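You operate a simulated robot arm through the tools that you are given. There is no shell and no other tool.

Carry out the task below with a simulated robot arm. There is one attempt and no reset: what you move stays moved.

JOB
Open the feed, pump three times, run a burst at the card's pressure, then vent.
Fine: pump with the selector at vent, which bleeds the air; set it to check for the burst.

Only the result counts: the job must be done as asked and must still hold three seconds after the hand-in. Knocking over, shifting, dropping, spilling or breaking anything else fails it.

ROBOT AND FRAMES
A 7-joint arm with a two-finger parallel gripper, fixed in place. Base frame: the origin is on the floor under the middle of its stand, x ahead of it, y to its left, z up. Readings come in mm, degrees, newtons and seconds.
With the tool pointing down near the work surface it reaches from about 300 to 700 mm from the base axis. Its first joint turns from -66.0 to 66.0 degrees. Payload 1.57 kg.
Tool frame: the origin (TCP) lies between the finger pads and is the grasp point; the fingertips stand 30 mm ahead of it; z points along the fingers, y is the line along which they close. The gripper opens to 110 mm. The fingers are 24 mm wide and 12 mm thick; the gripper's body (48 by 112 mm) begins 78 mm behind the TCP.
Orientation is that of the tool frame in the base frame, as a unit quaternion [w, x, y, z]. With the fingers straight down and closing along the base's y, the tool's x points along the base's -x, its y along +y and its z along -z.

CONTROLS
- The arm moves only by the tool drive_tool. Its argument "rows" is a list of rows, each an object of numbers (a shift or turn left out is 0, a gripper value left out holds the last): "x", "y", "z": the shift along the tool's x, y, z in mm; "rx", "ry", "rz": the turn, a rotation vector about the tool's x, y, z in degrees; "grip": the gripper command, from -1 (shut) to 1 (fully open), values between in proportion. In form: [{"x": .., "y": .., "z": .., "rx": .., "ry": .., "rz": .., "grip": ..}, ...]. A call has 1 to 20 rows; each row is the pose to reach, as a shift and turn from the pose commanded when the call began, along the tool's axes at that moment. Each row takes 0.2 s and may step no farther than 50 mm and 8.6 degrees from the row before; otherwise, or with a gripper value out of range, the whole call is refused. Where a pose cannot be reached the arm comes as near as it can. A force on the tool above 60 N (or 10 N above the force at the start of the call, whichever is more), or a blocked arm, ends the call early, and 0.2 s more pass. Each finger travels about 108 mm/s and halts on what it meets, pressing with about 39 N; the grip force reading is that of the motor and also rises with nothing between the fingers. The clock runs only during rows and for 0.2 s after the last one: add rows that repeat a pose to give the fingers time. The reply holds the time, the measured pose of the TCP, the force on the tool along the base axes, the opening and the grip force, in the units named above and with some noise, with the torque about the TCP (base axes, N m) and any sound that the robot's microphone picked up, and new pictures: "pictures" is both (left out), scene, wrist or none.
- Cameras (640 x 400 px; columns grow to the right, rows downward): "scene" is fixed at [158, -390.6, 1390.5]; the picture's right is [0.82, -0.57, 0.00], its down [-0.39, -0.56, -0.73] and it looks along [0.42, 0.60, -0.68] (base axes); focal length 292 px, centre (320, 200). "wrist" rides on the gripper at [70, 16, -141] in the tool frame; the picture's right is [-0.23, 0.97, 0.00], its down [-0.86, -0.20, -0.48] and it looks along [-0.47, -0.11, 0.88] (tool axes); focal length 222 px, centre (320, 200).
- probe_pixels(camera, pixels): for up to 12 pixels [column, row] of the newest picture of that camera ("zoom" is the newest enlarged one), the place [x, y, z] in the base frame of the surface seen there, good to about 3 mm. No time passes.
- close_up(camera, box): a new picture of the part [left, top, right, bottom] of that camera's present view, enlarged. No time passes.
- sign_off(): hands the job in; it is judged then, once.

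Leave the gripper open and the arm clear of the work at the hand-in unless told otherwise.

The tools are called by a JSON object that holds its "name" and its "arguments". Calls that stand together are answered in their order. drive_tool: Moves the arm, as the interface text tells. Its arguments: {"type":"object","properties":{"rows":{"type":"array","items":{"type":"object","properties":{"x":{"type":"number"},"y":{"type":"number"},"z":{"type":"number"},"rx":{"type":"number"},"ry":{"type":"number"},"rz":{"type":"number"},"grip":{"type":"number"}}}},"pictures":{"type":"string","enum":["both","scene","wrist","none"]}},"required":["rows"]} The other tools are called the same way: probe_pixels (camera, pixels) gives the place of the surface under pixels of a picture; close_up (camera, box) takes an enlarged picture of a part of a camera's view; sign_off () hands the job in.

At the start:

```text
t: 0.0
ee_pos: [400.1, -160.8, 1185.0]
tcp_rot: [0.0, 0.0, 1.0, 0.0]
ft_force: [0.4, 1.6, -0.7]
moment: [0.0, -0.01, 0.02]
width: 110.2
grip_force: 0.1
```

scene: 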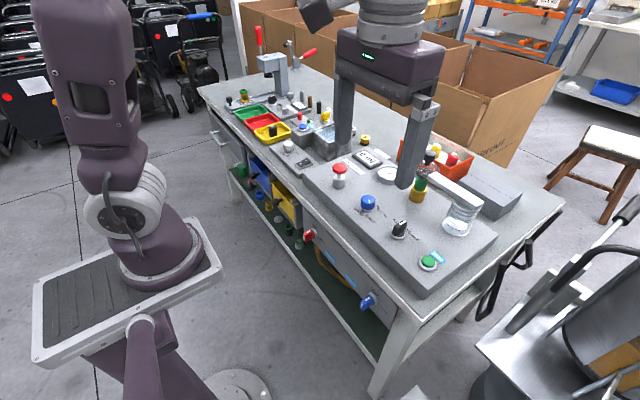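
wrist: 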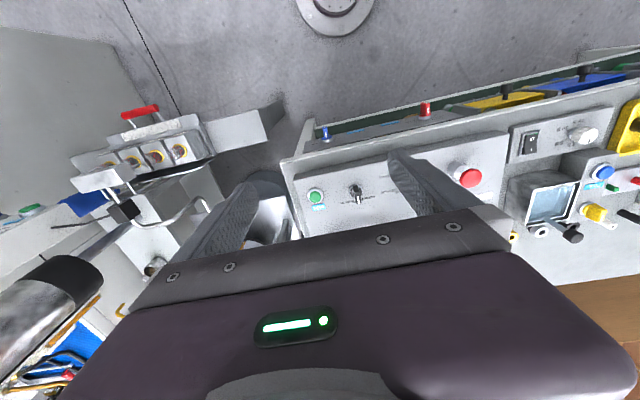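

I'm looking at the bench first: I can see a panel with knobs and buttons in the scene view around (400,220). I'll enlarge several parts to read the labels.

{"name": "close_up", "arguments": {"camera": "scene", "box": [300, 120, 520, 300]}}

{"name": "close_up", "arguments": {"camera": "wrist", "box": [280, 90, 500, 240]}}

{"name": "close_up", "arguments": {"camera": "scene", "box": [200, 40, 360, 170]}}

{"name": "close_up", "arguments": {"camera": "scene", "box": [230, 150, 400, 350]}}

```text
2.22 times, centred on (410, 210) of scene
```

zoom: 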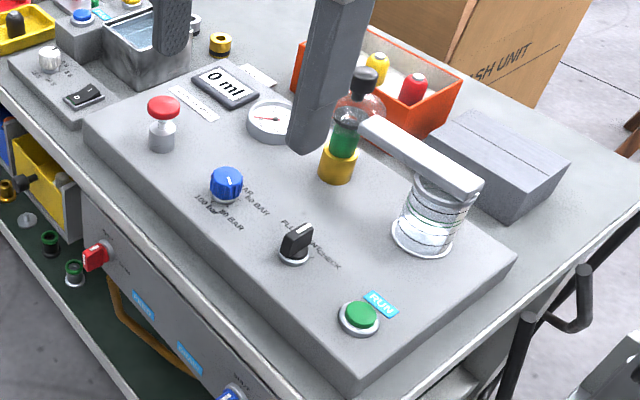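

```text
2.67 times, centred on (390, 165) of wrist
```

zoom: 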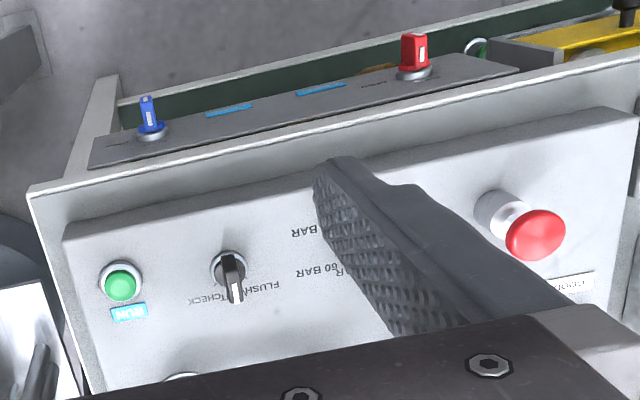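

```text
3.08 times, centred on (280, 105) of scene
```

zoom: 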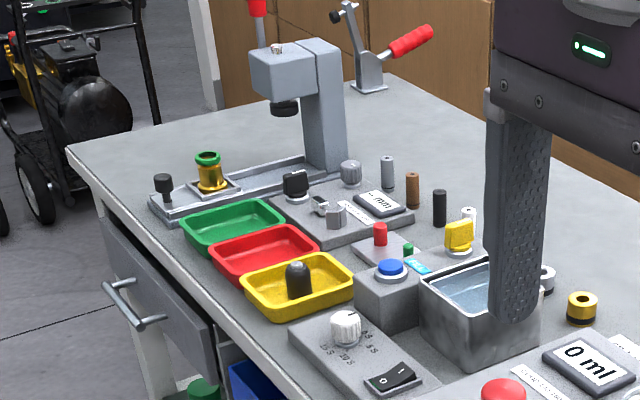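

```text
2.00 times, centred on (315, 250) of scene
```

zoom: 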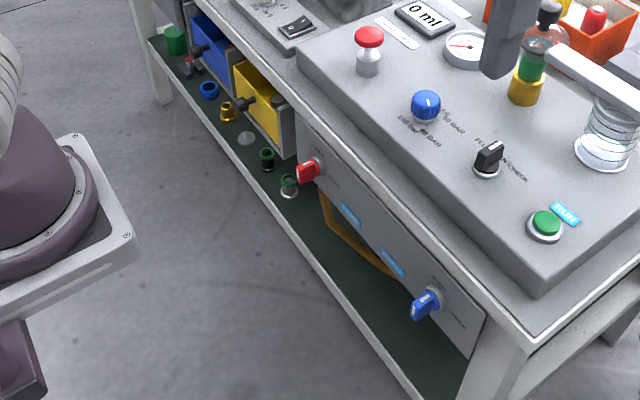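

The panel has a red plunger, a blue pressure knob, a black selector, a green RUN button, and two taps (red, blue) on the bench front. I'll enlarge the labels and the card further.

{"name": "close_up", "arguments": {"camera": "scene", "box": [350, 190, 450, 280]}}

{"name": "close_up", "arguments": {"camera": "scene", "box": [340, 135, 420, 200]}}

{"name": "close_up", "arguments": {"camera": "scene", "box": [290, 215, 400, 330]}}

{"name": "close_up", "arguments": {"camera": "wrist", "box": [300, 90, 460, 190]}}

{"name": "probe_pixels", "arguments": {"camera": "scene", "pixels": [[339, 168], [368, 202], [399, 226], [428, 261], [368, 158], [387, 174], [310, 234], [367, 302], [376, 260], [338, 190]]}}

```text
4.44 times, centred on (400, 235) of scene
```

zoom: 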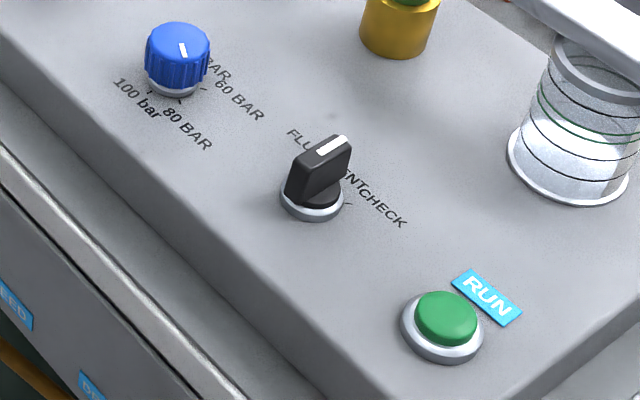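

```text
6.15 times, centred on (380, 168) of scene
```

zoom: 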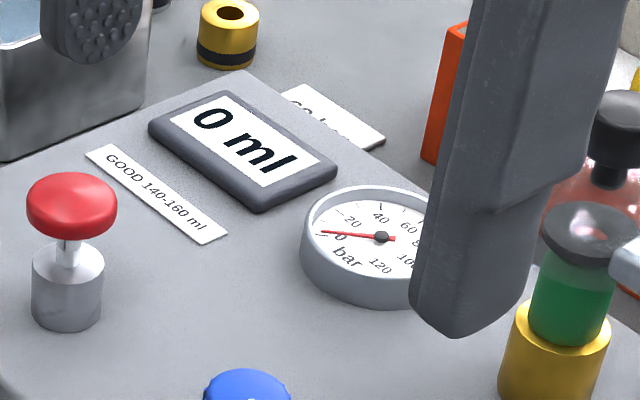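

```text
3.48 times, centred on (345, 272) of scene
```

zoom: 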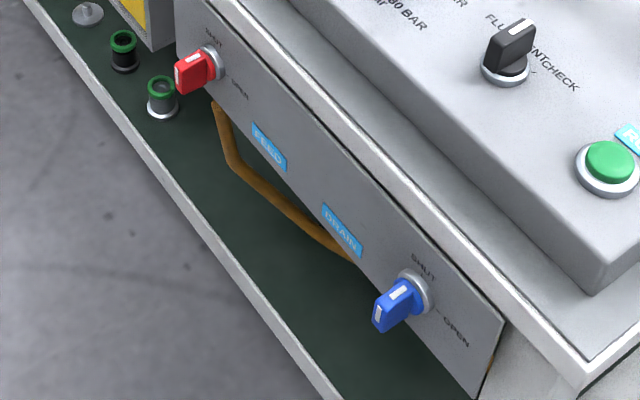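

```text
4.00 times, centred on (380, 140) of wrist
```

zoom: 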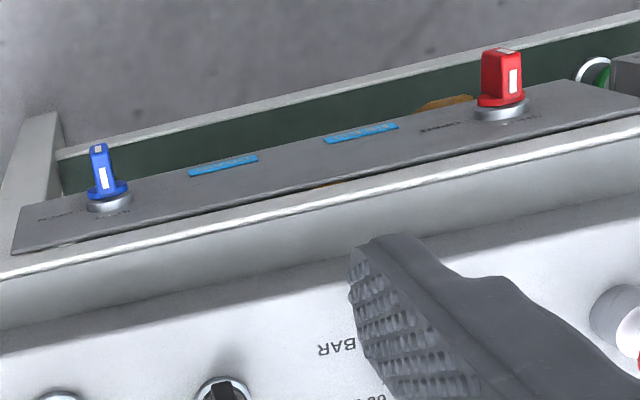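

```text
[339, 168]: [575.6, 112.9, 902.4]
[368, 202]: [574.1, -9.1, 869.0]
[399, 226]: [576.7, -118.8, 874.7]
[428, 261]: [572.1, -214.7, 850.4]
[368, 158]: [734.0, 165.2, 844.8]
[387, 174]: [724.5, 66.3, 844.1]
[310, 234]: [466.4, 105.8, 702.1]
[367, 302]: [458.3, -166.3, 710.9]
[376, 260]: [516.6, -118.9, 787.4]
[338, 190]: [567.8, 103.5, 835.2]
```

The FEED label sits beside the red tap and DRAIN beside the blue tap. The card behind the display at about (385,150) is partly hidden, so I'll zoom in on it.

{"name": "close_up", "arguments": {"camera": "scene", "box": [372, 142, 408, 165]}}

{"name": "close_up", "arguments": {"camera": "scene", "box": [300, 220, 345, 250]}}

{"name": "close_up", "arguments": {"camera": "scene", "box": [350, 275, 400, 320]}}

{"name": "probe_pixels", "arguments": {"camera": "scene", "pixels": [[380, 151], [395, 155], [388, 150], [420, 190], [463, 210], [440, 160]]}}

```text
16.00 times, centred on (390, 154) of scene
```

zoom: 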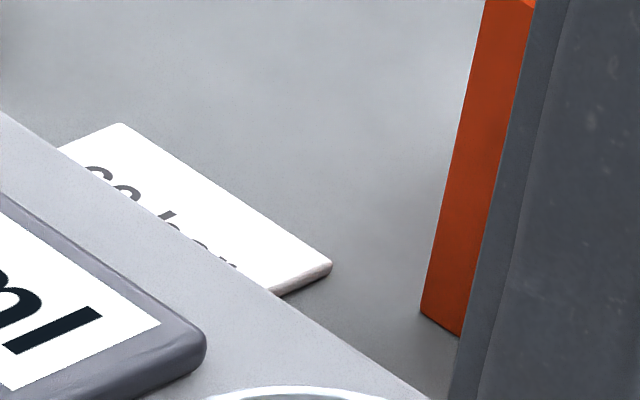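

```text
13.33 times, centred on (322, 235) of scene
```

zoom: 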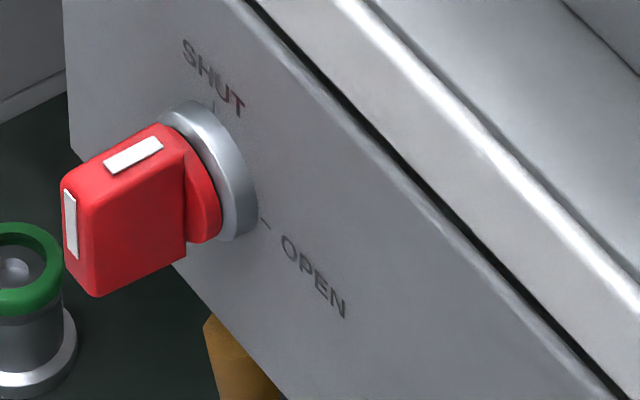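

```text
8.89 times, centred on (375, 298) of scene
```

zoom: 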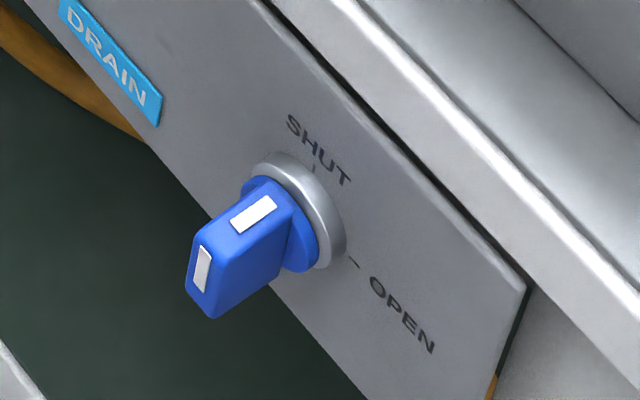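

```text
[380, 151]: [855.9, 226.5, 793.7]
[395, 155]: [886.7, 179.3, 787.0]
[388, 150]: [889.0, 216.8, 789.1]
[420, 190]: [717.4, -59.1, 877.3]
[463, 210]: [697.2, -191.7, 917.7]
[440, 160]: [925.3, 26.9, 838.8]
```

The card lies behind the panel near (870, 200, 790) and I can read only the upper half of "?0 bar". I'll carry the arm high above the bench and tilt it forward so the wrist camera can see the card.

{"name": "drive_tool", "arguments": {"rows": [{"x": -28, "y": 31, "ry": -2}, {"x": -56, "y": 62, "ry": -4}, {"x": -84, "y": 93, "ry": -6}, {"x": -112, "y": 124, "ry": -8}, {"x": -140, "y": 155, "ry": -10}, {"x": -168, "y": 186, "ry": -12}, {"x": -196, "y": 217, "ry": -14}, {"x": -224, "y": 248, "ry": -16}, {"x": -252, "y": 279, "ry": -18}, {"x": -280, "y": 310, "ry": -20}]}}

```text
t: 2.2
ee_pos: [678.9, 147.3, 1183.6]
tcp_rot: [0.172, 0.0, 0.985, -0.001]
ft_force: [-0.4, 0.1, -0.4]
moment: [0.0, 0.02, 0.01]
width: 110.2
grip_force: 0.1
```

scene: 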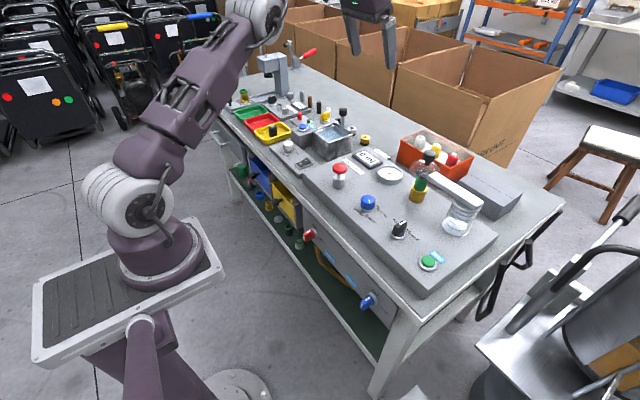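
wrist: 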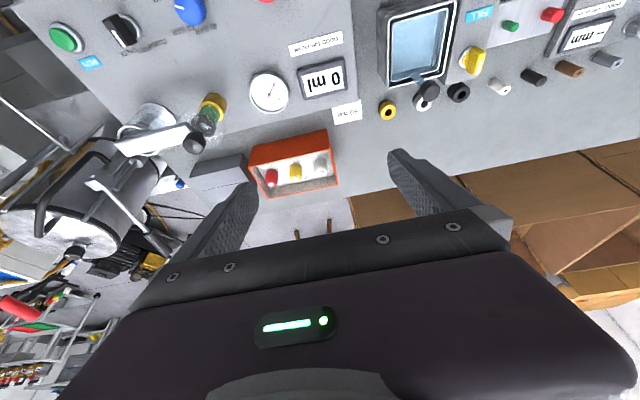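

The card shows at about (347,112) in the wrist picture, and the selector labels at (140,45). I'll enlarge them.

{"name": "close_up", "arguments": {"camera": "wrist", "box": [325, 95, 370, 128]}}

{"name": "close_up", "arguments": {"camera": "wrist", "box": [30, 0, 230, 125]}}

{"name": "close_up", "arguments": {"camera": "wrist", "box": [230, 20, 370, 130]}}

{"name": "close_up", "arguments": {"camera": "scene", "box": [350, 185, 450, 245]}}

{"name": "close_up", "arguments": {"camera": "wrist", "box": [370, 0, 640, 120]}}

```text
12.12 times, centred on (348, 112) of wrist
```

zoom: 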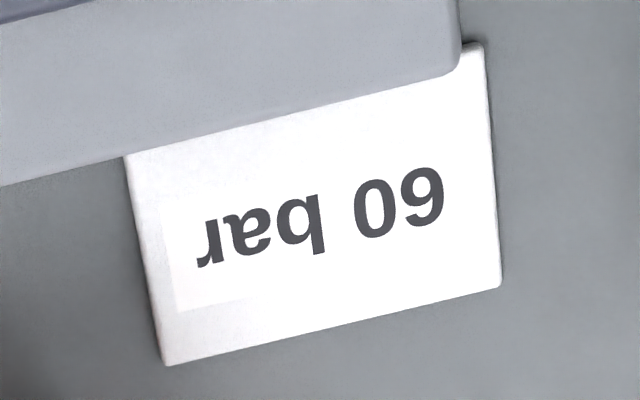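

```text
3.20 times, centred on (130, 62) of wrist
```

zoom: 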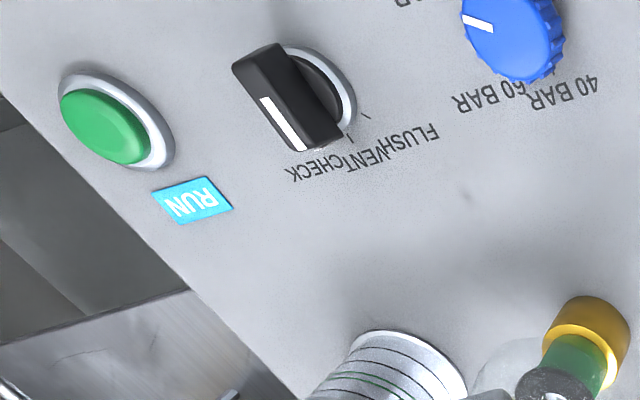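

```text
3.64 times, centred on (300, 75) of wrist
```

zoom: 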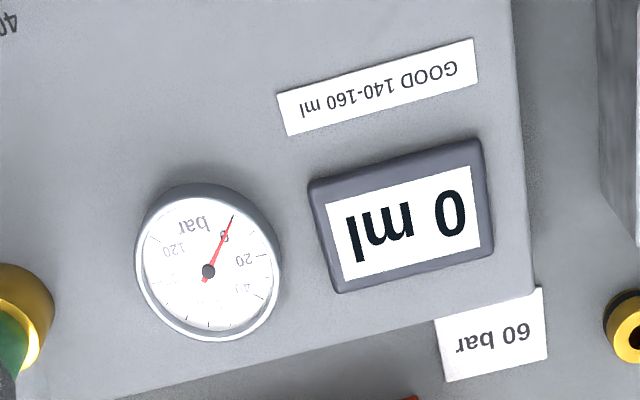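

```text
6.40 times, centred on (400, 215) of scene
```

zoom: 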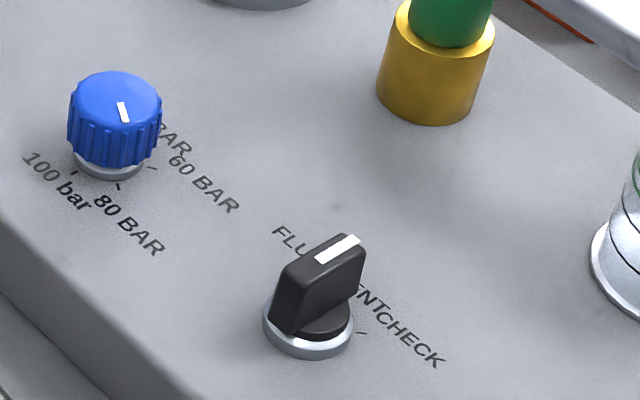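

```text
2.37 times, centred on (505, 60) of wrist
```

zoom: 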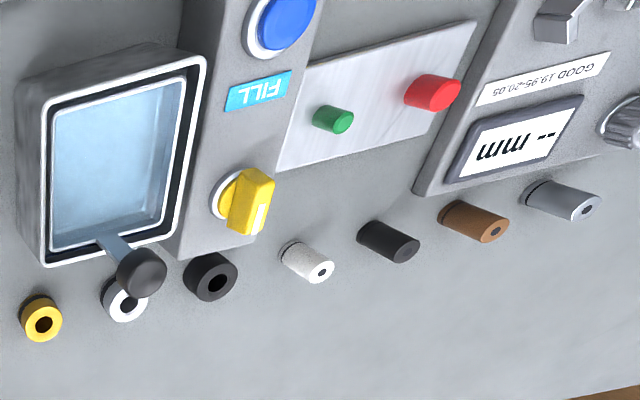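

The card says 60 bar, and the selector labels read FLUSH / VENT / CHECK with the pointer apparently at VENT. Now I'll measure the front plate and the red tap at (310,234) in the scene.

{"name": "close_up", "arguments": {"camera": "scene", "box": [290, 215, 354, 255]}}

{"name": "probe_pixels", "arguments": {"camera": "scene", "pixels": [[305, 222], [320, 230], [330, 250], [340, 260], [350, 270], [385, 290], [390, 318], [330, 237], [360, 262], [308, 255], [280, 215], [350, 320]]}}

{"name": "probe_pixels", "arguments": {"camera": "zoom", "pixels": [[205, 130], [170, 130], [130, 155], [70, 185], [75, 240], [100, 290], [70, 210], [180, 240], [130, 215], [235, 170], [265, 222], [210, 100]]}}

```text
10.00 times, centred on (322, 235) of scene
```

zoom: 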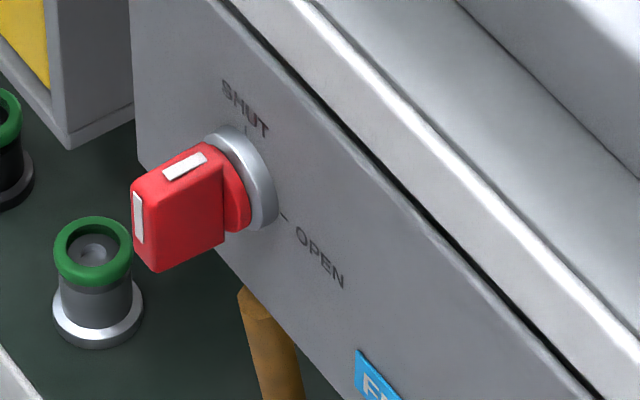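

```text
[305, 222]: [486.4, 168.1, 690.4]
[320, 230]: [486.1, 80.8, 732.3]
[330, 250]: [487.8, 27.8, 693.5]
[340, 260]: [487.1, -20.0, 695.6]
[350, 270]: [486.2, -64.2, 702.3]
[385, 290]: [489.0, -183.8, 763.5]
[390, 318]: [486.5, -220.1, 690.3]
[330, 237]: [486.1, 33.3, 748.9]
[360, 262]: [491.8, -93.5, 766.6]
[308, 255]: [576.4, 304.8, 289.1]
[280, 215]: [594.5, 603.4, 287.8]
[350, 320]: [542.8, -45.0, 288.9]
```

```text
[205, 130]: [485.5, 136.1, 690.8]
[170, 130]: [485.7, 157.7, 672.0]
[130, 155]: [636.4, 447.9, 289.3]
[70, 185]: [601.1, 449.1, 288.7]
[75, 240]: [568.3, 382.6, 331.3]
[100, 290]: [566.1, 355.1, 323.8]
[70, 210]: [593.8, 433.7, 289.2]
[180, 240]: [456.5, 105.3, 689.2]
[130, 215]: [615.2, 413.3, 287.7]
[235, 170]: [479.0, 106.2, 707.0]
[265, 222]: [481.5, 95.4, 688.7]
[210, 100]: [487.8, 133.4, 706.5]
```

The front plate is vertical at x≈486, facing the robot. I'll probe the red handle itself in the enlarged picture.

{"name": "probe_pixels", "arguments": {"camera": "zoom", "pixels": [[185, 165], [160, 170], [215, 150], [138, 215], [150, 262], [145, 188], [190, 210], [215, 240], [235, 200], [262, 150], [262, 190], [240, 135]]}}

{"name": "close_up", "arguments": {"camera": "scene", "box": [20, 140, 260, 400]}}

```text
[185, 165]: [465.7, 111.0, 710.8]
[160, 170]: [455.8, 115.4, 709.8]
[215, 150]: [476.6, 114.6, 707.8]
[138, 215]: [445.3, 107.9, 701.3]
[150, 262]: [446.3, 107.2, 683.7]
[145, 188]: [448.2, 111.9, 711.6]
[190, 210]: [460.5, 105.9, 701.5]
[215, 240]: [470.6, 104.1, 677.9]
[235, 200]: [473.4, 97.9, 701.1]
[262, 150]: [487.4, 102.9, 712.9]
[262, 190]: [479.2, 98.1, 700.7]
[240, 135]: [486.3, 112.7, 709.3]
```

```text
1.54 times, centred on (140, 270) of scene
```

zoom: 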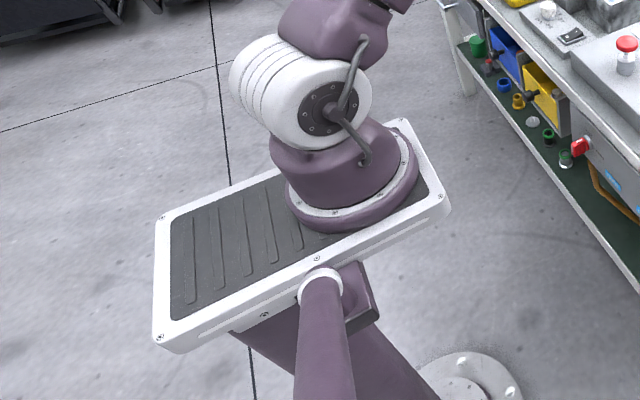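

The feed handle is a bar about 12 mm thick, x 445–476, centre near y≈111, z≈695, now pointing up to SHUT; OPEN lies to −y. I'll measure the robot's stand to judge a horizontal approach, and probe the panel controls.

{"name": "probe_pixels", "arguments": {"camera": "scene", "pixels": [[60, 285], [205, 250], [215, 270], [150, 255], [125, 205], [155, 250], [140, 340], [235, 390], [165, 180], [240, 20], [200, 60], [130, 320]]}}

{"name": "close_up", "arguments": {"camera": "scene", "box": [320, 150, 440, 280]}}

```text
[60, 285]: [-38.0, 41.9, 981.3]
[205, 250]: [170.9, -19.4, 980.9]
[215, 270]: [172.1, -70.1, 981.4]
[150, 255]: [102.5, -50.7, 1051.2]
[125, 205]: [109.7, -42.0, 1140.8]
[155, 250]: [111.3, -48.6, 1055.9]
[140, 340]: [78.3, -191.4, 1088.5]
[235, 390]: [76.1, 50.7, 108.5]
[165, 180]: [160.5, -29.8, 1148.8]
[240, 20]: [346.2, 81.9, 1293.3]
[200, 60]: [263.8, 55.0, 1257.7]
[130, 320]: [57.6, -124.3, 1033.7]
```

```text
3.08 times, centred on (380, 215) of scene
```

zoom: 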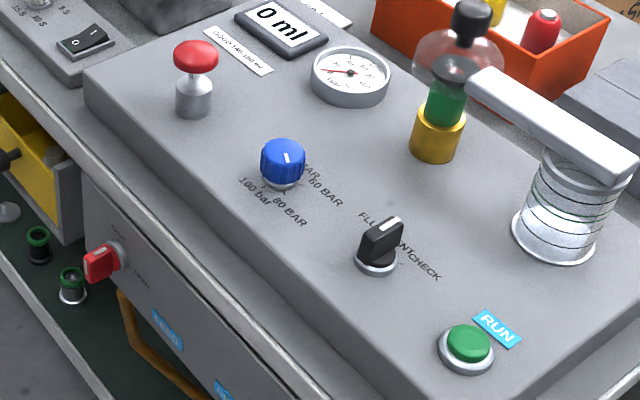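

The platform top is at z≈981 and the arm's shoulder near z≈1140, so a forward-tilted approach to the tap in front of the bench looks possible. I'll bring the tool back and down in front of the bench edge, stepwise.

{"name": "drive_tool", "arguments": {"rows": [{"x": 44, "y": -5, "z": 4}, {"x": 88, "y": -10, "z": 9}, {"x": 132, "y": -15, "z": 13}, {"x": 176, "y": -20, "z": 17}, {"x": 220, "y": -25, "z": 22}, {"x": 264, "y": -30, "z": 26}, {"x": 308, "y": -36, "z": 30}, {"x": 322, "y": -36, "z": 70}, {"x": 337, "y": -36, "z": 110}, {"x": 352, "y": -36, "z": 150}, {"x": 366, "y": -36, "z": 190}]}}

```text
t: 4.6
ee_pos: [680.9, 147.6, 1185.2]
tcp_rot: [0.174, 0.0, 0.985, -0.001]
ft_force: [0.3, -0.5, 0.3]
moment: [0.01, -0.01, 0.01]
width: 109.8
grip_force: 0.1
out of reach, approached as far as the arm can: row 1, 2, 3, 4, 5, 6, 7, 8, 9, 10, 11
```

scene: 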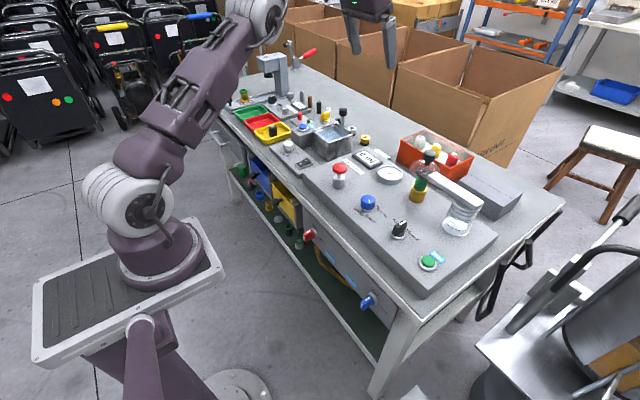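
wrist: 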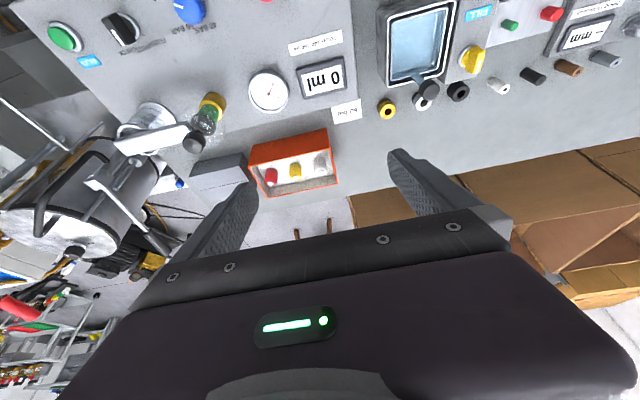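

The arm did not move; that path is beyond its reach at this tilt, from the first row on. I'll undo the tilt and retract along the way I came.

{"name": "drive_tool", "arguments": {"rows": [{"x": 28, "y": -5, "z": 10, "ry": 4}, {"x": 56, "y": -10, "z": 20, "ry": 8}, {"x": 84, "y": -15, "z": 30, "ry": 12}, {"x": 112, "y": -20, "z": 41, "ry": 16}, {"x": 140, "y": -25, "z": 51, "ry": 20}], "pictures": "scene"}}

```text
t: 5.8
ee_pos: [565.9, 120.1, 1095.4]
tcp_rot: [0.0, 0.001, 1.0, 0.0]
ft_force: [0.5, 0.1, 0.2]
moment: [0.04, 0.0, -0.01]
width: 110.0
grip_force: 0.2
```

scene: 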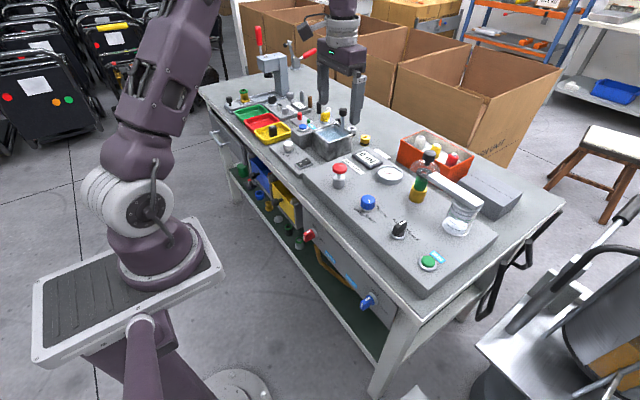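

The tool is upright again at (566,120,1095). Next I'll go to a point in front of the bench edge, x≈410, z≈950.

{"name": "drive_tool", "arguments": {"rows": [{"x": 31, "y": -2, "z": 20}, {"x": 62, "y": -4, "z": 45}, {"x": 93, "y": -6, "z": 75}, {"x": 124, "y": -8, "z": 110}, {"x": 156, "y": -9, "z": 145}], "pictures": "scene"}}

```text
t: 7.0
ee_pos: [410.4, 112.3, 952.5]
tcp_rot: [0.0, 0.0, 1.0, 0.0]
ft_force: [-0.4, 0.0, -0.1]
moment: [0.02, 0.03, -0.01]
width: 109.9
grip_force: 0.1
```

scene: 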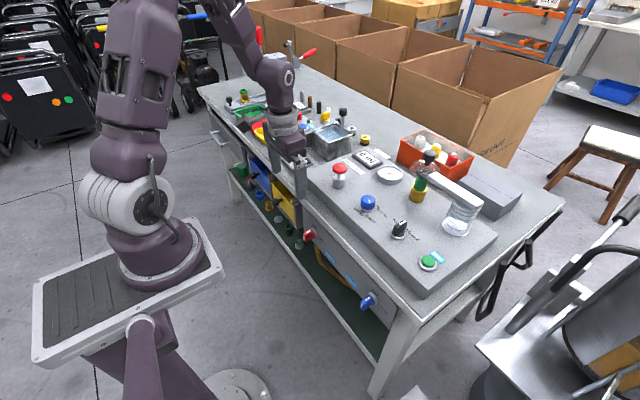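

At (410,112,952), clear of the bench. I'll lower to z≈810 with the tool down, then check whether it can tilt forward.

{"name": "drive_tool", "arguments": {"rows": [{"x": 3, "z": 40}, {"x": 6, "z": 80}, {"x": 9, "z": 120}, {"x": 12, "z": 145}], "pictures": "scene"}}

{"name": "drive_tool", "arguments": {"rows": [{"ry": -7}, {"ry": -14}, {"ry": -21}, {"ry": -28}], "pictures": "both"}}

```text
t: 8.0
ee_pos: [399.3, 111.6, 806.1]
tcp_rot: [0.0, 0.0, 1.0, 0.0]
ft_force: [0.1, -0.1, 0.0]
moment: [0.03, 0.03, -0.01]
width: 110.2
grip_force: 0.0
```

scene: 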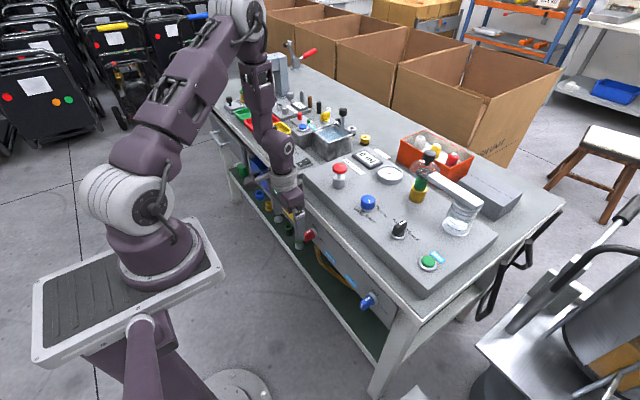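

```text
t: 9.0
ee_pos: [400.4, 111.8, 807.9]
tcp_rot: [0.242, -0.002, 0.97, 0.001]
ft_force: [-0.1, 0.0, -0.1]
moment: [0.01, 0.03, 0.01]
width: 109.9
grip_force: 0.0
```

scene: 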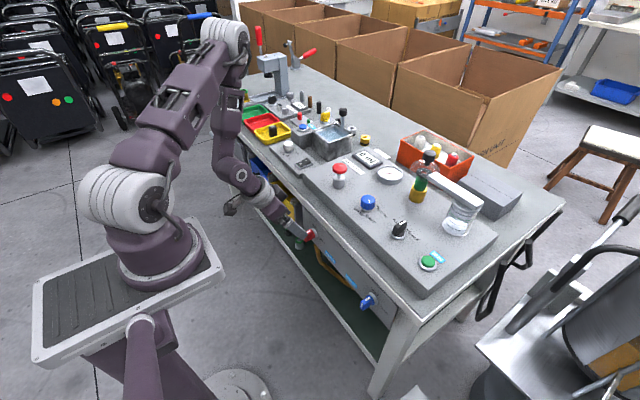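
wrist: 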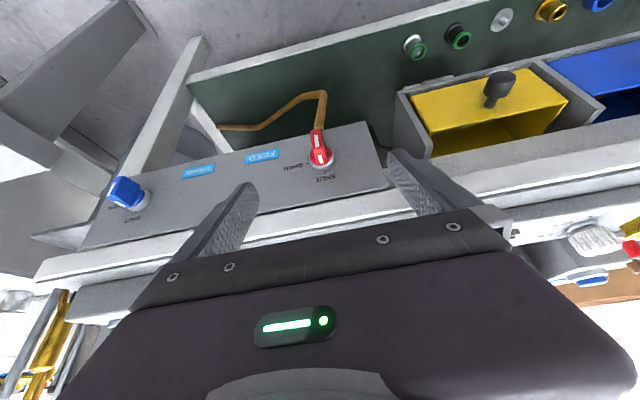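

The tilt works and the wrist picture now shows the red tap at (320,150). I'll lower further and tilt more toward horizontal.

{"name": "drive_tool", "arguments": {"rows": [{"x": 11, "z": 13, "ry": -8}, {"x": 22, "z": 26, "ry": -16}, {"x": 33, "z": 40, "ry": -24}, {"x": 45, "z": 53, "ry": -32}], "pictures": "both"}}

```text
t: 10.0
ee_pos: [385.4, 112.1, 739.6]
tcp_rot: [0.502, 0.0, 0.865, 0.0]
ft_force: [0.0, 0.2, 0.3]
moment: [-0.01, -0.01, 0.0]
width: 109.8
grip_force: 0.0
```

scene: 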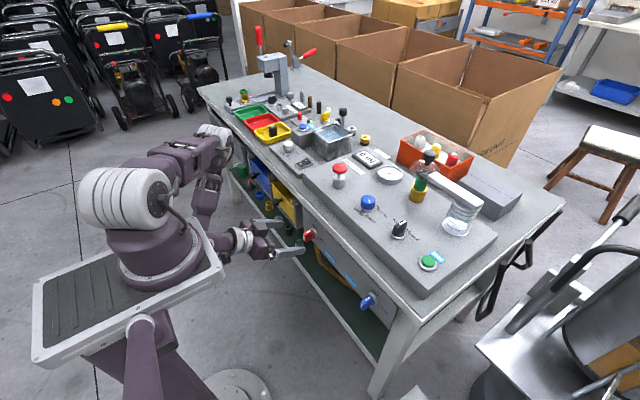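
wrist: 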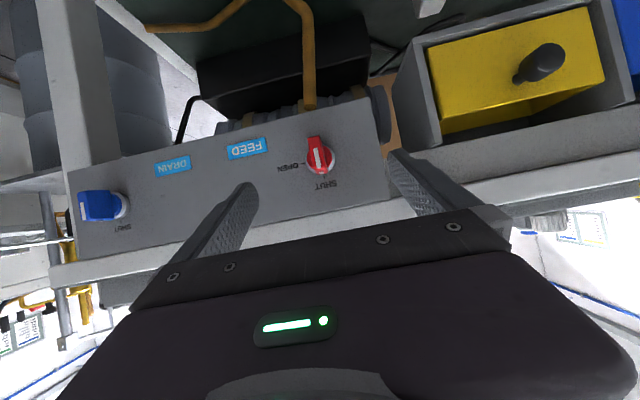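

It reaches well at 60° tilt. I'll continue to near-horizontal and then measure the tap from the wrist camera.

{"name": "drive_tool", "arguments": {"rows": [{"x": 8, "z": 4, "ry": -7.5}, {"x": 15, "z": 9, "ry": -15}, {"x": 23, "z": 13, "ry": -22.5}, {"x": 30, "z": 17, "ry": -30}], "pictures": "both"}}

```text
t: 11.0
ee_pos: [399.2, 133.2, 739.4]
tcp_rot: [0.706, 0.0, 0.708, -0.001]
ft_force: [0.0, 0.3, -0.3]
moment: [0.01, -0.02, -0.01]
width: 110.0
grip_force: 0.2
out of reach, approached as far as the arm can: row 3, 4
```

scene: 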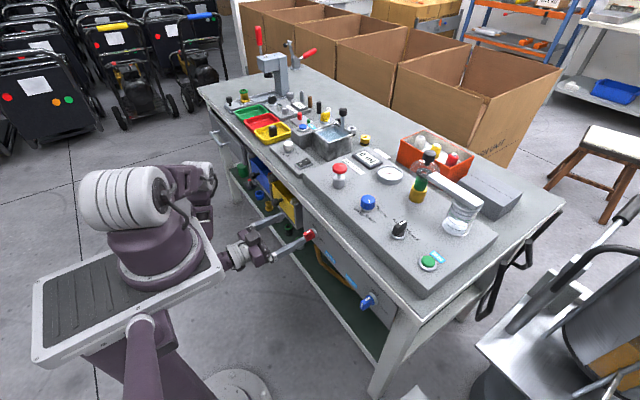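
wrist: 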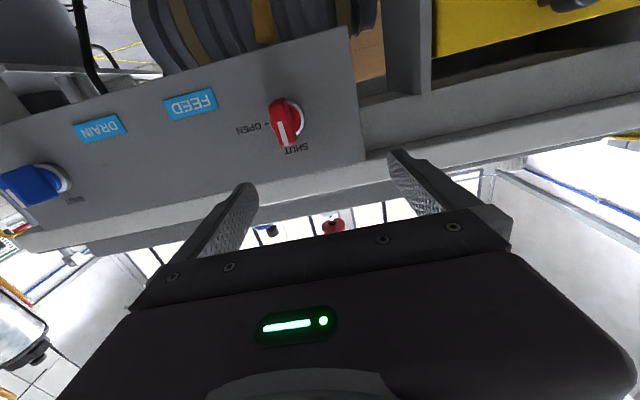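

At full horizontal the arm stopped short at (399,133,739), with the pads pointing straight at the plate. I'll half-close the fingers and try stepping toward (415,111,700), to see if reach improves closer to the plate.

{"name": "drive_tool", "arguments": {"rows": [{"x": 10, "y": -7, "z": 6, "grip": -0.1}, {"x": 20, "y": -15, "z": 12, "grip": -0.1}, {"x": 30, "y": -22, "z": 16, "grip": -0.1}, {"x": 39, "y": -22, "z": 16, "grip": -0.1}], "pictures": "both"}}

```text
t: 12.0
ee_pos: [422.5, 129.7, 733.3]
tcp_rot: [0.707, 0.0, 0.708, 0.0]
ft_force: [-0.4, 0.2, 0.8]
moment: [0.01, 0.04, 0.01]
width: 49.3
grip_force: 0.1
out of reach, approached as far as the arm can: row 1, 2, 3, 4
```

scene: 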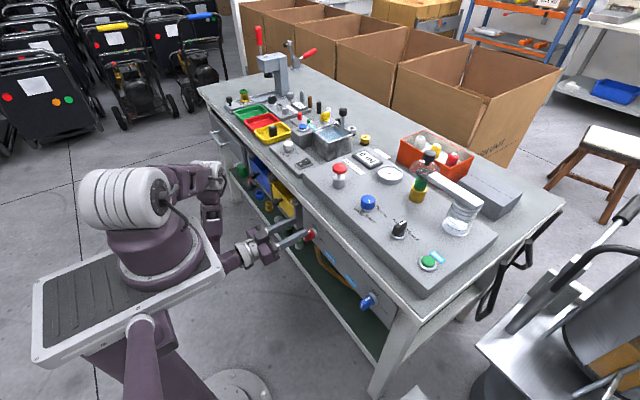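
wrist: 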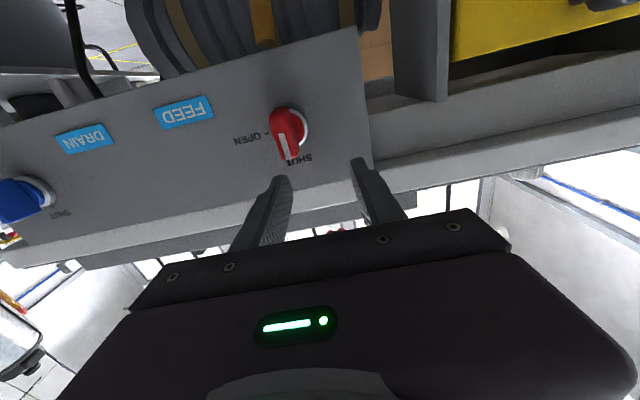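

Full horizontal is past the arm's limit. A 45–60° tilt should be enough to grip the bar and roll it. First I'll measure the handle from this view.

{"name": "close_up", "arguments": {"camera": "wrist", "box": [240, 90, 340, 170]}}

```text
5.00 times, centred on (290, 130) of wrist
```

zoom: 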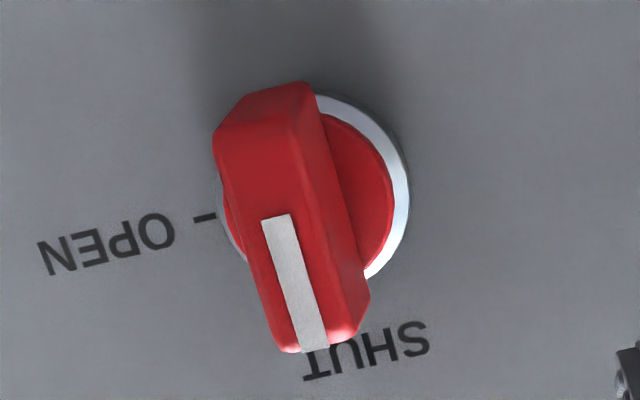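

The bar points at SHUT (image is upside down). I'll probe its front face and sides.

{"name": "probe_pixels", "arguments": {"camera": "zoom", "pixels": [[225, 145], [265, 155], [285, 150], [240, 220], [262, 240], [305, 250], [290, 345], [330, 325], [350, 290], [330, 220], [400, 200], [200, 217]]}}

```text
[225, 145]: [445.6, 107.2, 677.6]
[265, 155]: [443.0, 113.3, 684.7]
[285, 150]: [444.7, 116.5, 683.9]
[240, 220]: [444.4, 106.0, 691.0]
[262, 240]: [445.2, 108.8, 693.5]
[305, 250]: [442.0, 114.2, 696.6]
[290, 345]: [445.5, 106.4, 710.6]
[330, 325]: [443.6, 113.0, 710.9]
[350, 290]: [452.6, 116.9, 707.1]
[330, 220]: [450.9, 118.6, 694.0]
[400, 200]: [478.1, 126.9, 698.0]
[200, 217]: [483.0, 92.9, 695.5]
```

Bar: front face x≈444, centre y≈111.5, z≈694, about 13 mm thick. I'll back off to a 45° standoff in line with the grasp.

{"name": "drive_tool", "arguments": {"rows": [{"x": -4, "y": -3, "z": -10, "ry": 7.5}, {"x": -6, "y": -6, "z": -15, "ry": 15}, {"x": -8, "y": -9, "z": -18, "ry": 22.5}, {"x": -10, "y": -12, "z": -20, "ry": 30}, {"x": -12, "y": -15, "z": -20, "ry": 37.5}, {"x": -12, "y": -18, "z": -20, "ry": 45}], "pictures": "both"}}

```text
t: 13.4
ee_pos: [402.2, 111.1, 743.0]
tcp_rot: [0.382, 0.0, 0.924, 0.0]
ft_force: [0.7, -0.5, 0.4]
moment: [-0.01, -0.02, -0.01]
width: 49.4
grip_force: 0.0
```

scene: 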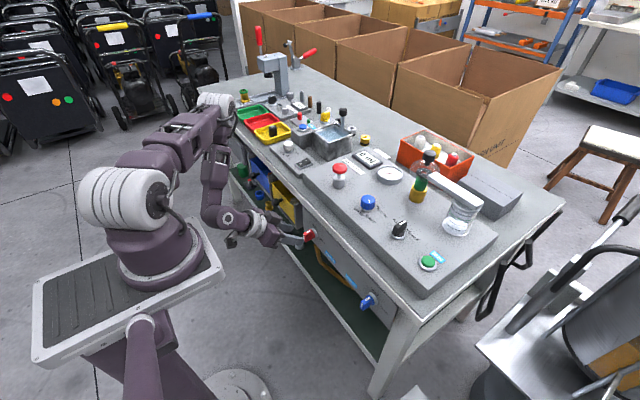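
wrist: 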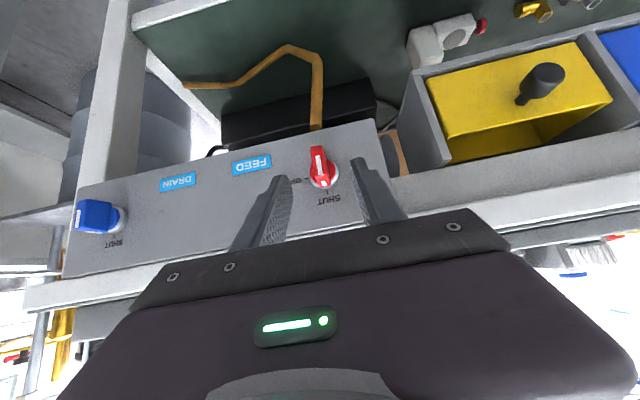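

The tool is lined up at 45°. I'll advance 59 mm along the fingers so the bar lies between them, then close.

{"name": "drive_tool", "arguments": {"rows": [{"x": -1, "z": 20}, {"x": -2, "z": 40}, {"x": -2, "z": 58}, {"x": -2, "z": 58, "grip": -1}, {"x": -2, "z": 58, "grip": -1}, {"x": -2, "z": 58, "grip": -1}], "pictures": "both"}}

```text
t: 14.8
ee_pos: [444.1, 110.6, 705.0]
tcp_rot: [0.382, 0.0, 0.924, -0.001]
ft_force: [4.3, -5.9, -5.5]
moment: [0.02, -0.21, 0.12]
width: 13.0
grip_force: 29.2
```

scene: 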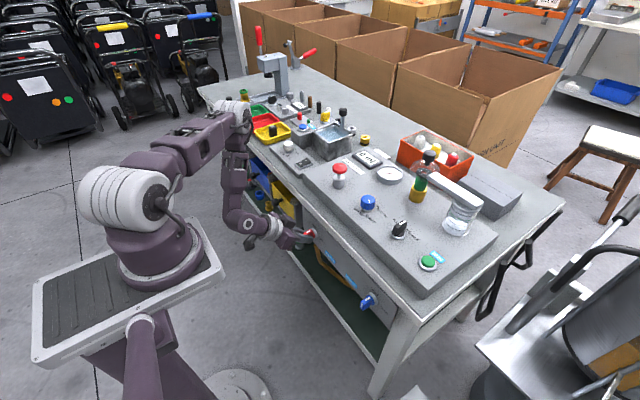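
wrist: 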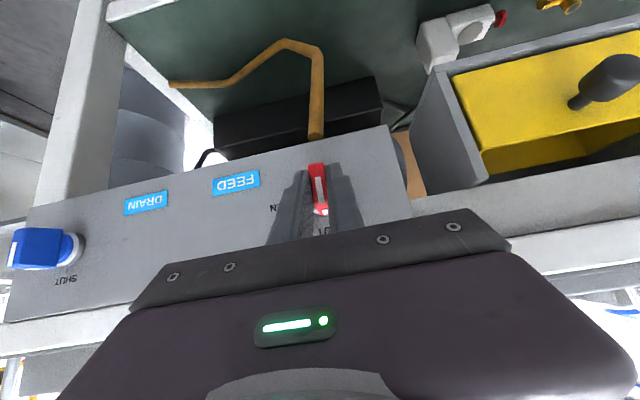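

The bar is held (13 mm opening). I'll now roll the gripper about the tap's axis toward OPEN, first 40°.

{"name": "drive_tool", "arguments": {"rows": [{"x": 0.07, "y": -1.46, "z": 0.07, "rx": -5.66, "rz": 5.66, "grip": -1}, {"x": 0.29, "y": -2.89, "z": 0.29, "rx": -11.31, "rz": 11.31, "grip": -1}, {"x": 0.64, "y": -4.27, "z": 0.64, "rx": -16.97, "rz": 16.97, "grip": -1}, {"x": 1.13, "y": -5.56, "z": 1.13, "rx": -22.63, "rz": 22.63, "grip": -1}, {"x": 1.74, "y": -6.75, "z": 1.74, "rx": -28.28, "rz": 28.28, "grip": -1}], "pictures": "both"}}

```text
t: 16.0
ee_pos: [444.1, 103.8, 701.8]
tcp_rot: [0.359, 0.131, 0.868, 0.318]
ft_force: [-14.4, -2.3, 2.3]
moment: [-0.01, -0.38, -0.42]
width: 12.8
grip_force: 29.7
```

scene: 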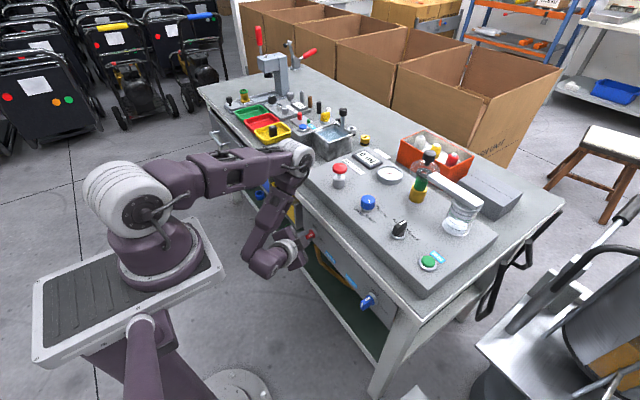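
wrist: 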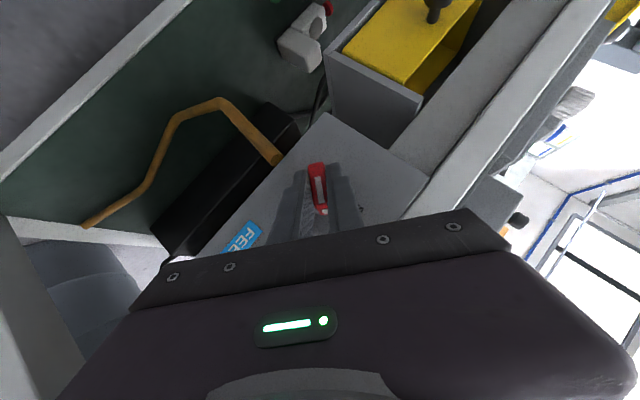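

The tap turned 40° with the bar. The elbow is swinging over the bench, so I'll check its height before going on.

{"name": "probe_pixels", "arguments": {"camera": "scene", "pixels": [[300, 155], [285, 165], [308, 165], [280, 205], [270, 240], [265, 265], [235, 170], [300, 260]]}}

{"name": "close_up", "arguments": {"camera": "scene", "box": [230, 130, 340, 290]}}

```text
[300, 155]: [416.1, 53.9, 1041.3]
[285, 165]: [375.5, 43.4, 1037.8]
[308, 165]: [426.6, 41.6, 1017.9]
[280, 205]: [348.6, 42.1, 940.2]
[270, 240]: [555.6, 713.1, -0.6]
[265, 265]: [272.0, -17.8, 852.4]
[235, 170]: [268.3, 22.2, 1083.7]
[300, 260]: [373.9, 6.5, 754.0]
```

```text
2.50 times, centred on (285, 210) of scene
```

zoom: 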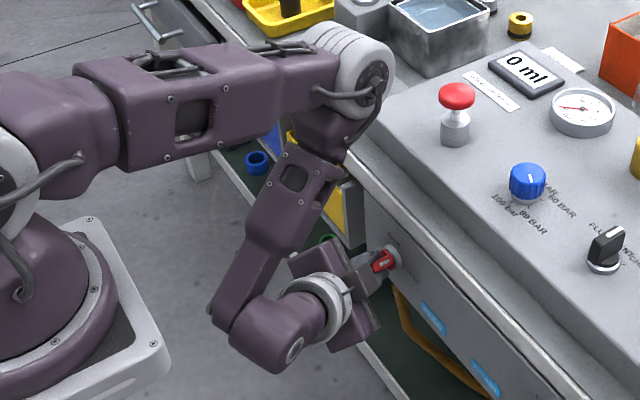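

The elbow is at z≈1040 and clear of everything. I'll continue the roll by the remaining 50°.

{"name": "drive_tool", "arguments": {"rows": [{"x": 0.07, "y": -1.46, "z": 0.07, "rx": -5.66, "rz": 5.66, "grip": -1}, {"x": 0.29, "y": -2.89, "z": 0.29, "rx": -11.31, "rz": 11.31, "grip": -1}, {"x": 0.64, "y": -4.27, "z": 0.64, "rx": -16.97, "rz": 16.97, "grip": -1}, {"x": 1.13, "y": -5.56, "z": 1.13, "rx": -22.63, "rz": 22.63, "grip": -1}, {"x": 1.74, "y": -6.75, "z": 1.74, "rx": -28.28, "rz": 28.28, "grip": -1}, {"x": 2.45, "y": -7.8, "z": 2.45, "rx": -33.94, "rz": 33.94, "grip": -1}, {"x": 2.75, "y": -8.16, "z": 2.75, "rx": -36.06, "rz": 36.06, "grip": -1}], "pictures": "both"}}

```text
t: 17.5
ee_pos: [444.7, 100.2, 696.1]
tcp_rot: [0.273, 0.268, 0.673, 0.633]
ft_force: [-9.6, -10.5, 3.7]
moment: [0.08, -1.02, 0.36]
width: 13.2
grip_force: 29.3
out of reach, approached as far as the arm can: row 6, 7
stopped in row 7: the force on the tool passed its limit at 73 N (the readings are from after the stop); the commanded pose is now the measured one
```

scene: 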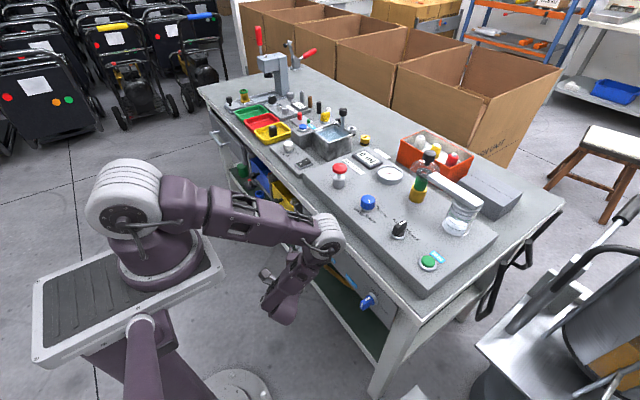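
wrist: 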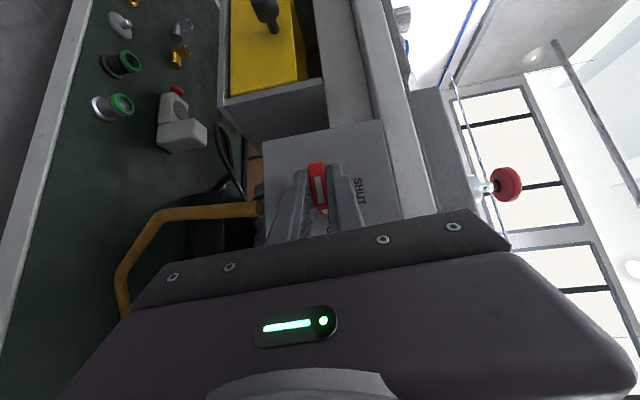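

The tool has rolled about 87° before hitting the arm's limit. I'll look at the tap before releasing.

{"name": "close_up", "arguments": {"camera": "wrist", "box": [250, 130, 410, 240]}}

{"name": "close_up", "arguments": {"camera": "scene", "box": [250, 190, 390, 330]}}

```text
3.64 times, centred on (330, 185) of wrist
```

zoom: 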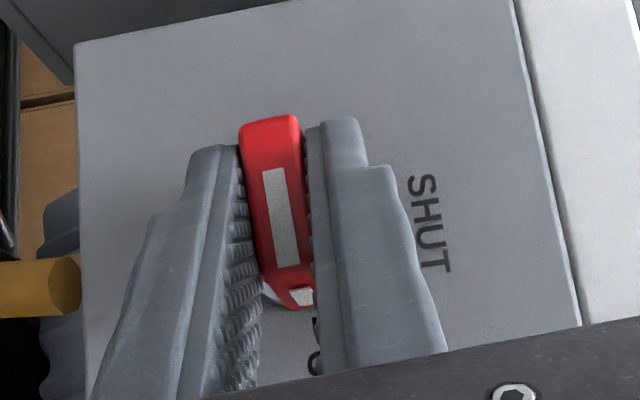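

```text
2.86 times, centred on (320, 260) of scene
```

zoom: 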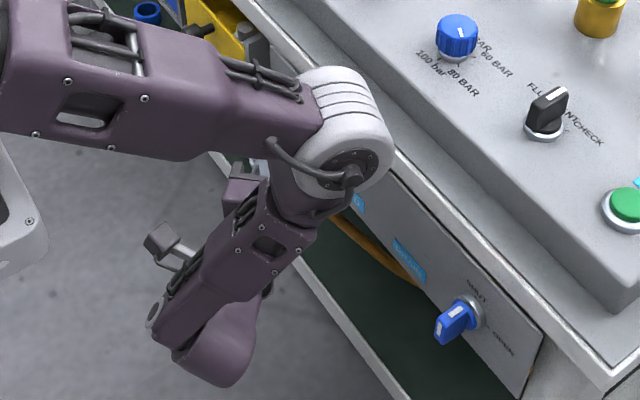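

The bar now lies roughly horizontal. I'll check the elbow's clearance, then release and back straight out.

{"name": "probe_pixels", "arguments": {"camera": "scene", "pixels": [[325, 230], [338, 240], [320, 215], [300, 240], [320, 250], [268, 275], [280, 305]]}}

{"name": "drive_tool", "arguments": {"rows": [{"grip": -0.5}, {"grip": -0.1}, {"grip": -0.1}], "pictures": "both"}}

```text
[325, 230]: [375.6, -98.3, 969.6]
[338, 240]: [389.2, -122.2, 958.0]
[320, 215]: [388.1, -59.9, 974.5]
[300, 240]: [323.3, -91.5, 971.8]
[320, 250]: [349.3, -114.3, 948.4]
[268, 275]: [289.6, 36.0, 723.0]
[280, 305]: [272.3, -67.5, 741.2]
```

```text
t: 18.3
ee_pos: [444.7, 99.0, 694.9]
tcp_rot: [0.273, 0.269, 0.673, 0.633]
ft_force: [0.3, 0.6, -0.5]
moment: [0.0, 0.02, -0.02]
width: 49.7
grip_force: 0.1
```

scene: 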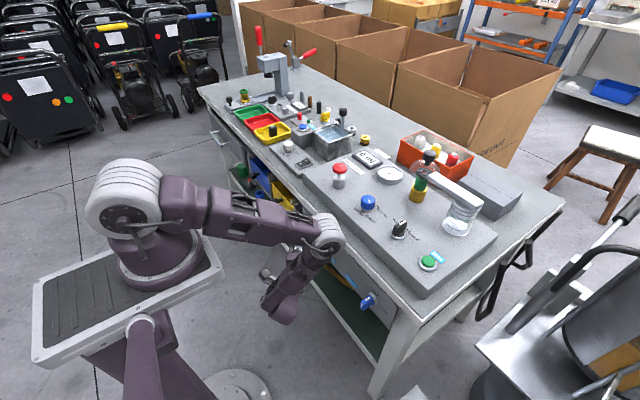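
wrist: 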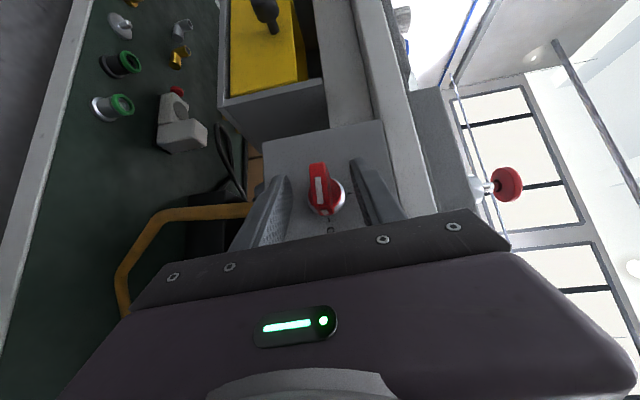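

Released; now a close look at the handle's angle relative to the OPEN tick.

{"name": "close_up", "arguments": {"camera": "wrist", "box": [280, 145, 380, 225]}}

```text
5.00 times, centred on (330, 185) of wrist
```

zoom: 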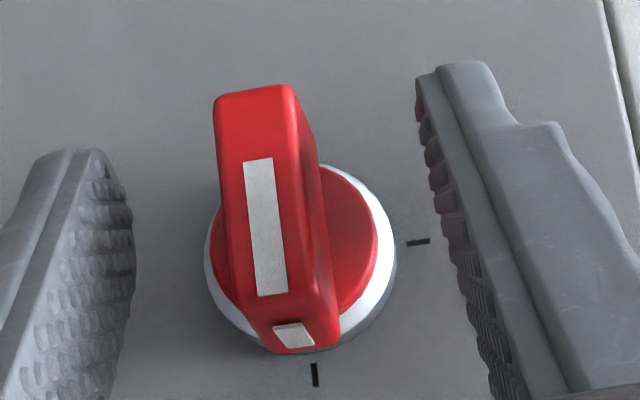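

The handle points to the OPEN tick at (315,375). I'll verify the angle by probing along the bar's edges.

{"name": "probe_pixels", "arguments": {"camera": "zoom", "pixels": [[258, 165], [270, 290], [230, 120], [275, 105], [240, 290], [300, 290], [250, 315], [315, 310], [315, 375], [418, 242], [255, 230], [300, 170]]}}

```text
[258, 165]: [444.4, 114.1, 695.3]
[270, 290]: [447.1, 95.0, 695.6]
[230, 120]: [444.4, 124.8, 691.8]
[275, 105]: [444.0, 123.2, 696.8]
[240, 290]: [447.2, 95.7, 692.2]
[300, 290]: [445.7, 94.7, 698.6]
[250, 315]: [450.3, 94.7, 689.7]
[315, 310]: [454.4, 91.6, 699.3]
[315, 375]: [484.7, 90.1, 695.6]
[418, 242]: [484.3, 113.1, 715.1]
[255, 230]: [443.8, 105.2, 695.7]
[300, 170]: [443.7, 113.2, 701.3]
```

The bar is level, i.e. at OPEN. I'll back out along the fingers.

{"name": "drive_tool", "arguments": {"rows": [{"z": -15, "grip": -0.1}, {"z": -30, "grip": -0.1}, {"z": -45, "grip": -0.1}], "pictures": "both"}}

```text
t: 19.1
ee_pos: [414.8, 68.0, 699.6]
tcp_rot: [0.272, 0.269, 0.674, 0.632]
ft_force: [0.8, -0.5, -0.6]
moment: [0.0, -0.02, 0.0]
width: 49.8
grip_force: 0.1
```

scene: 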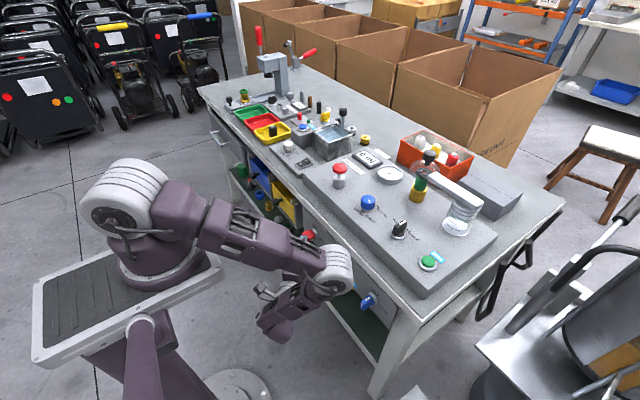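
wrist: 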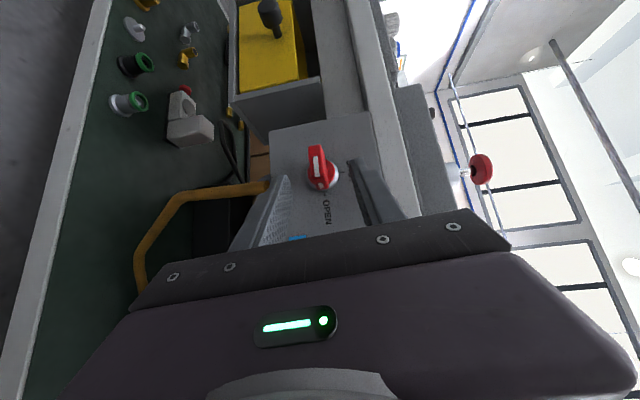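

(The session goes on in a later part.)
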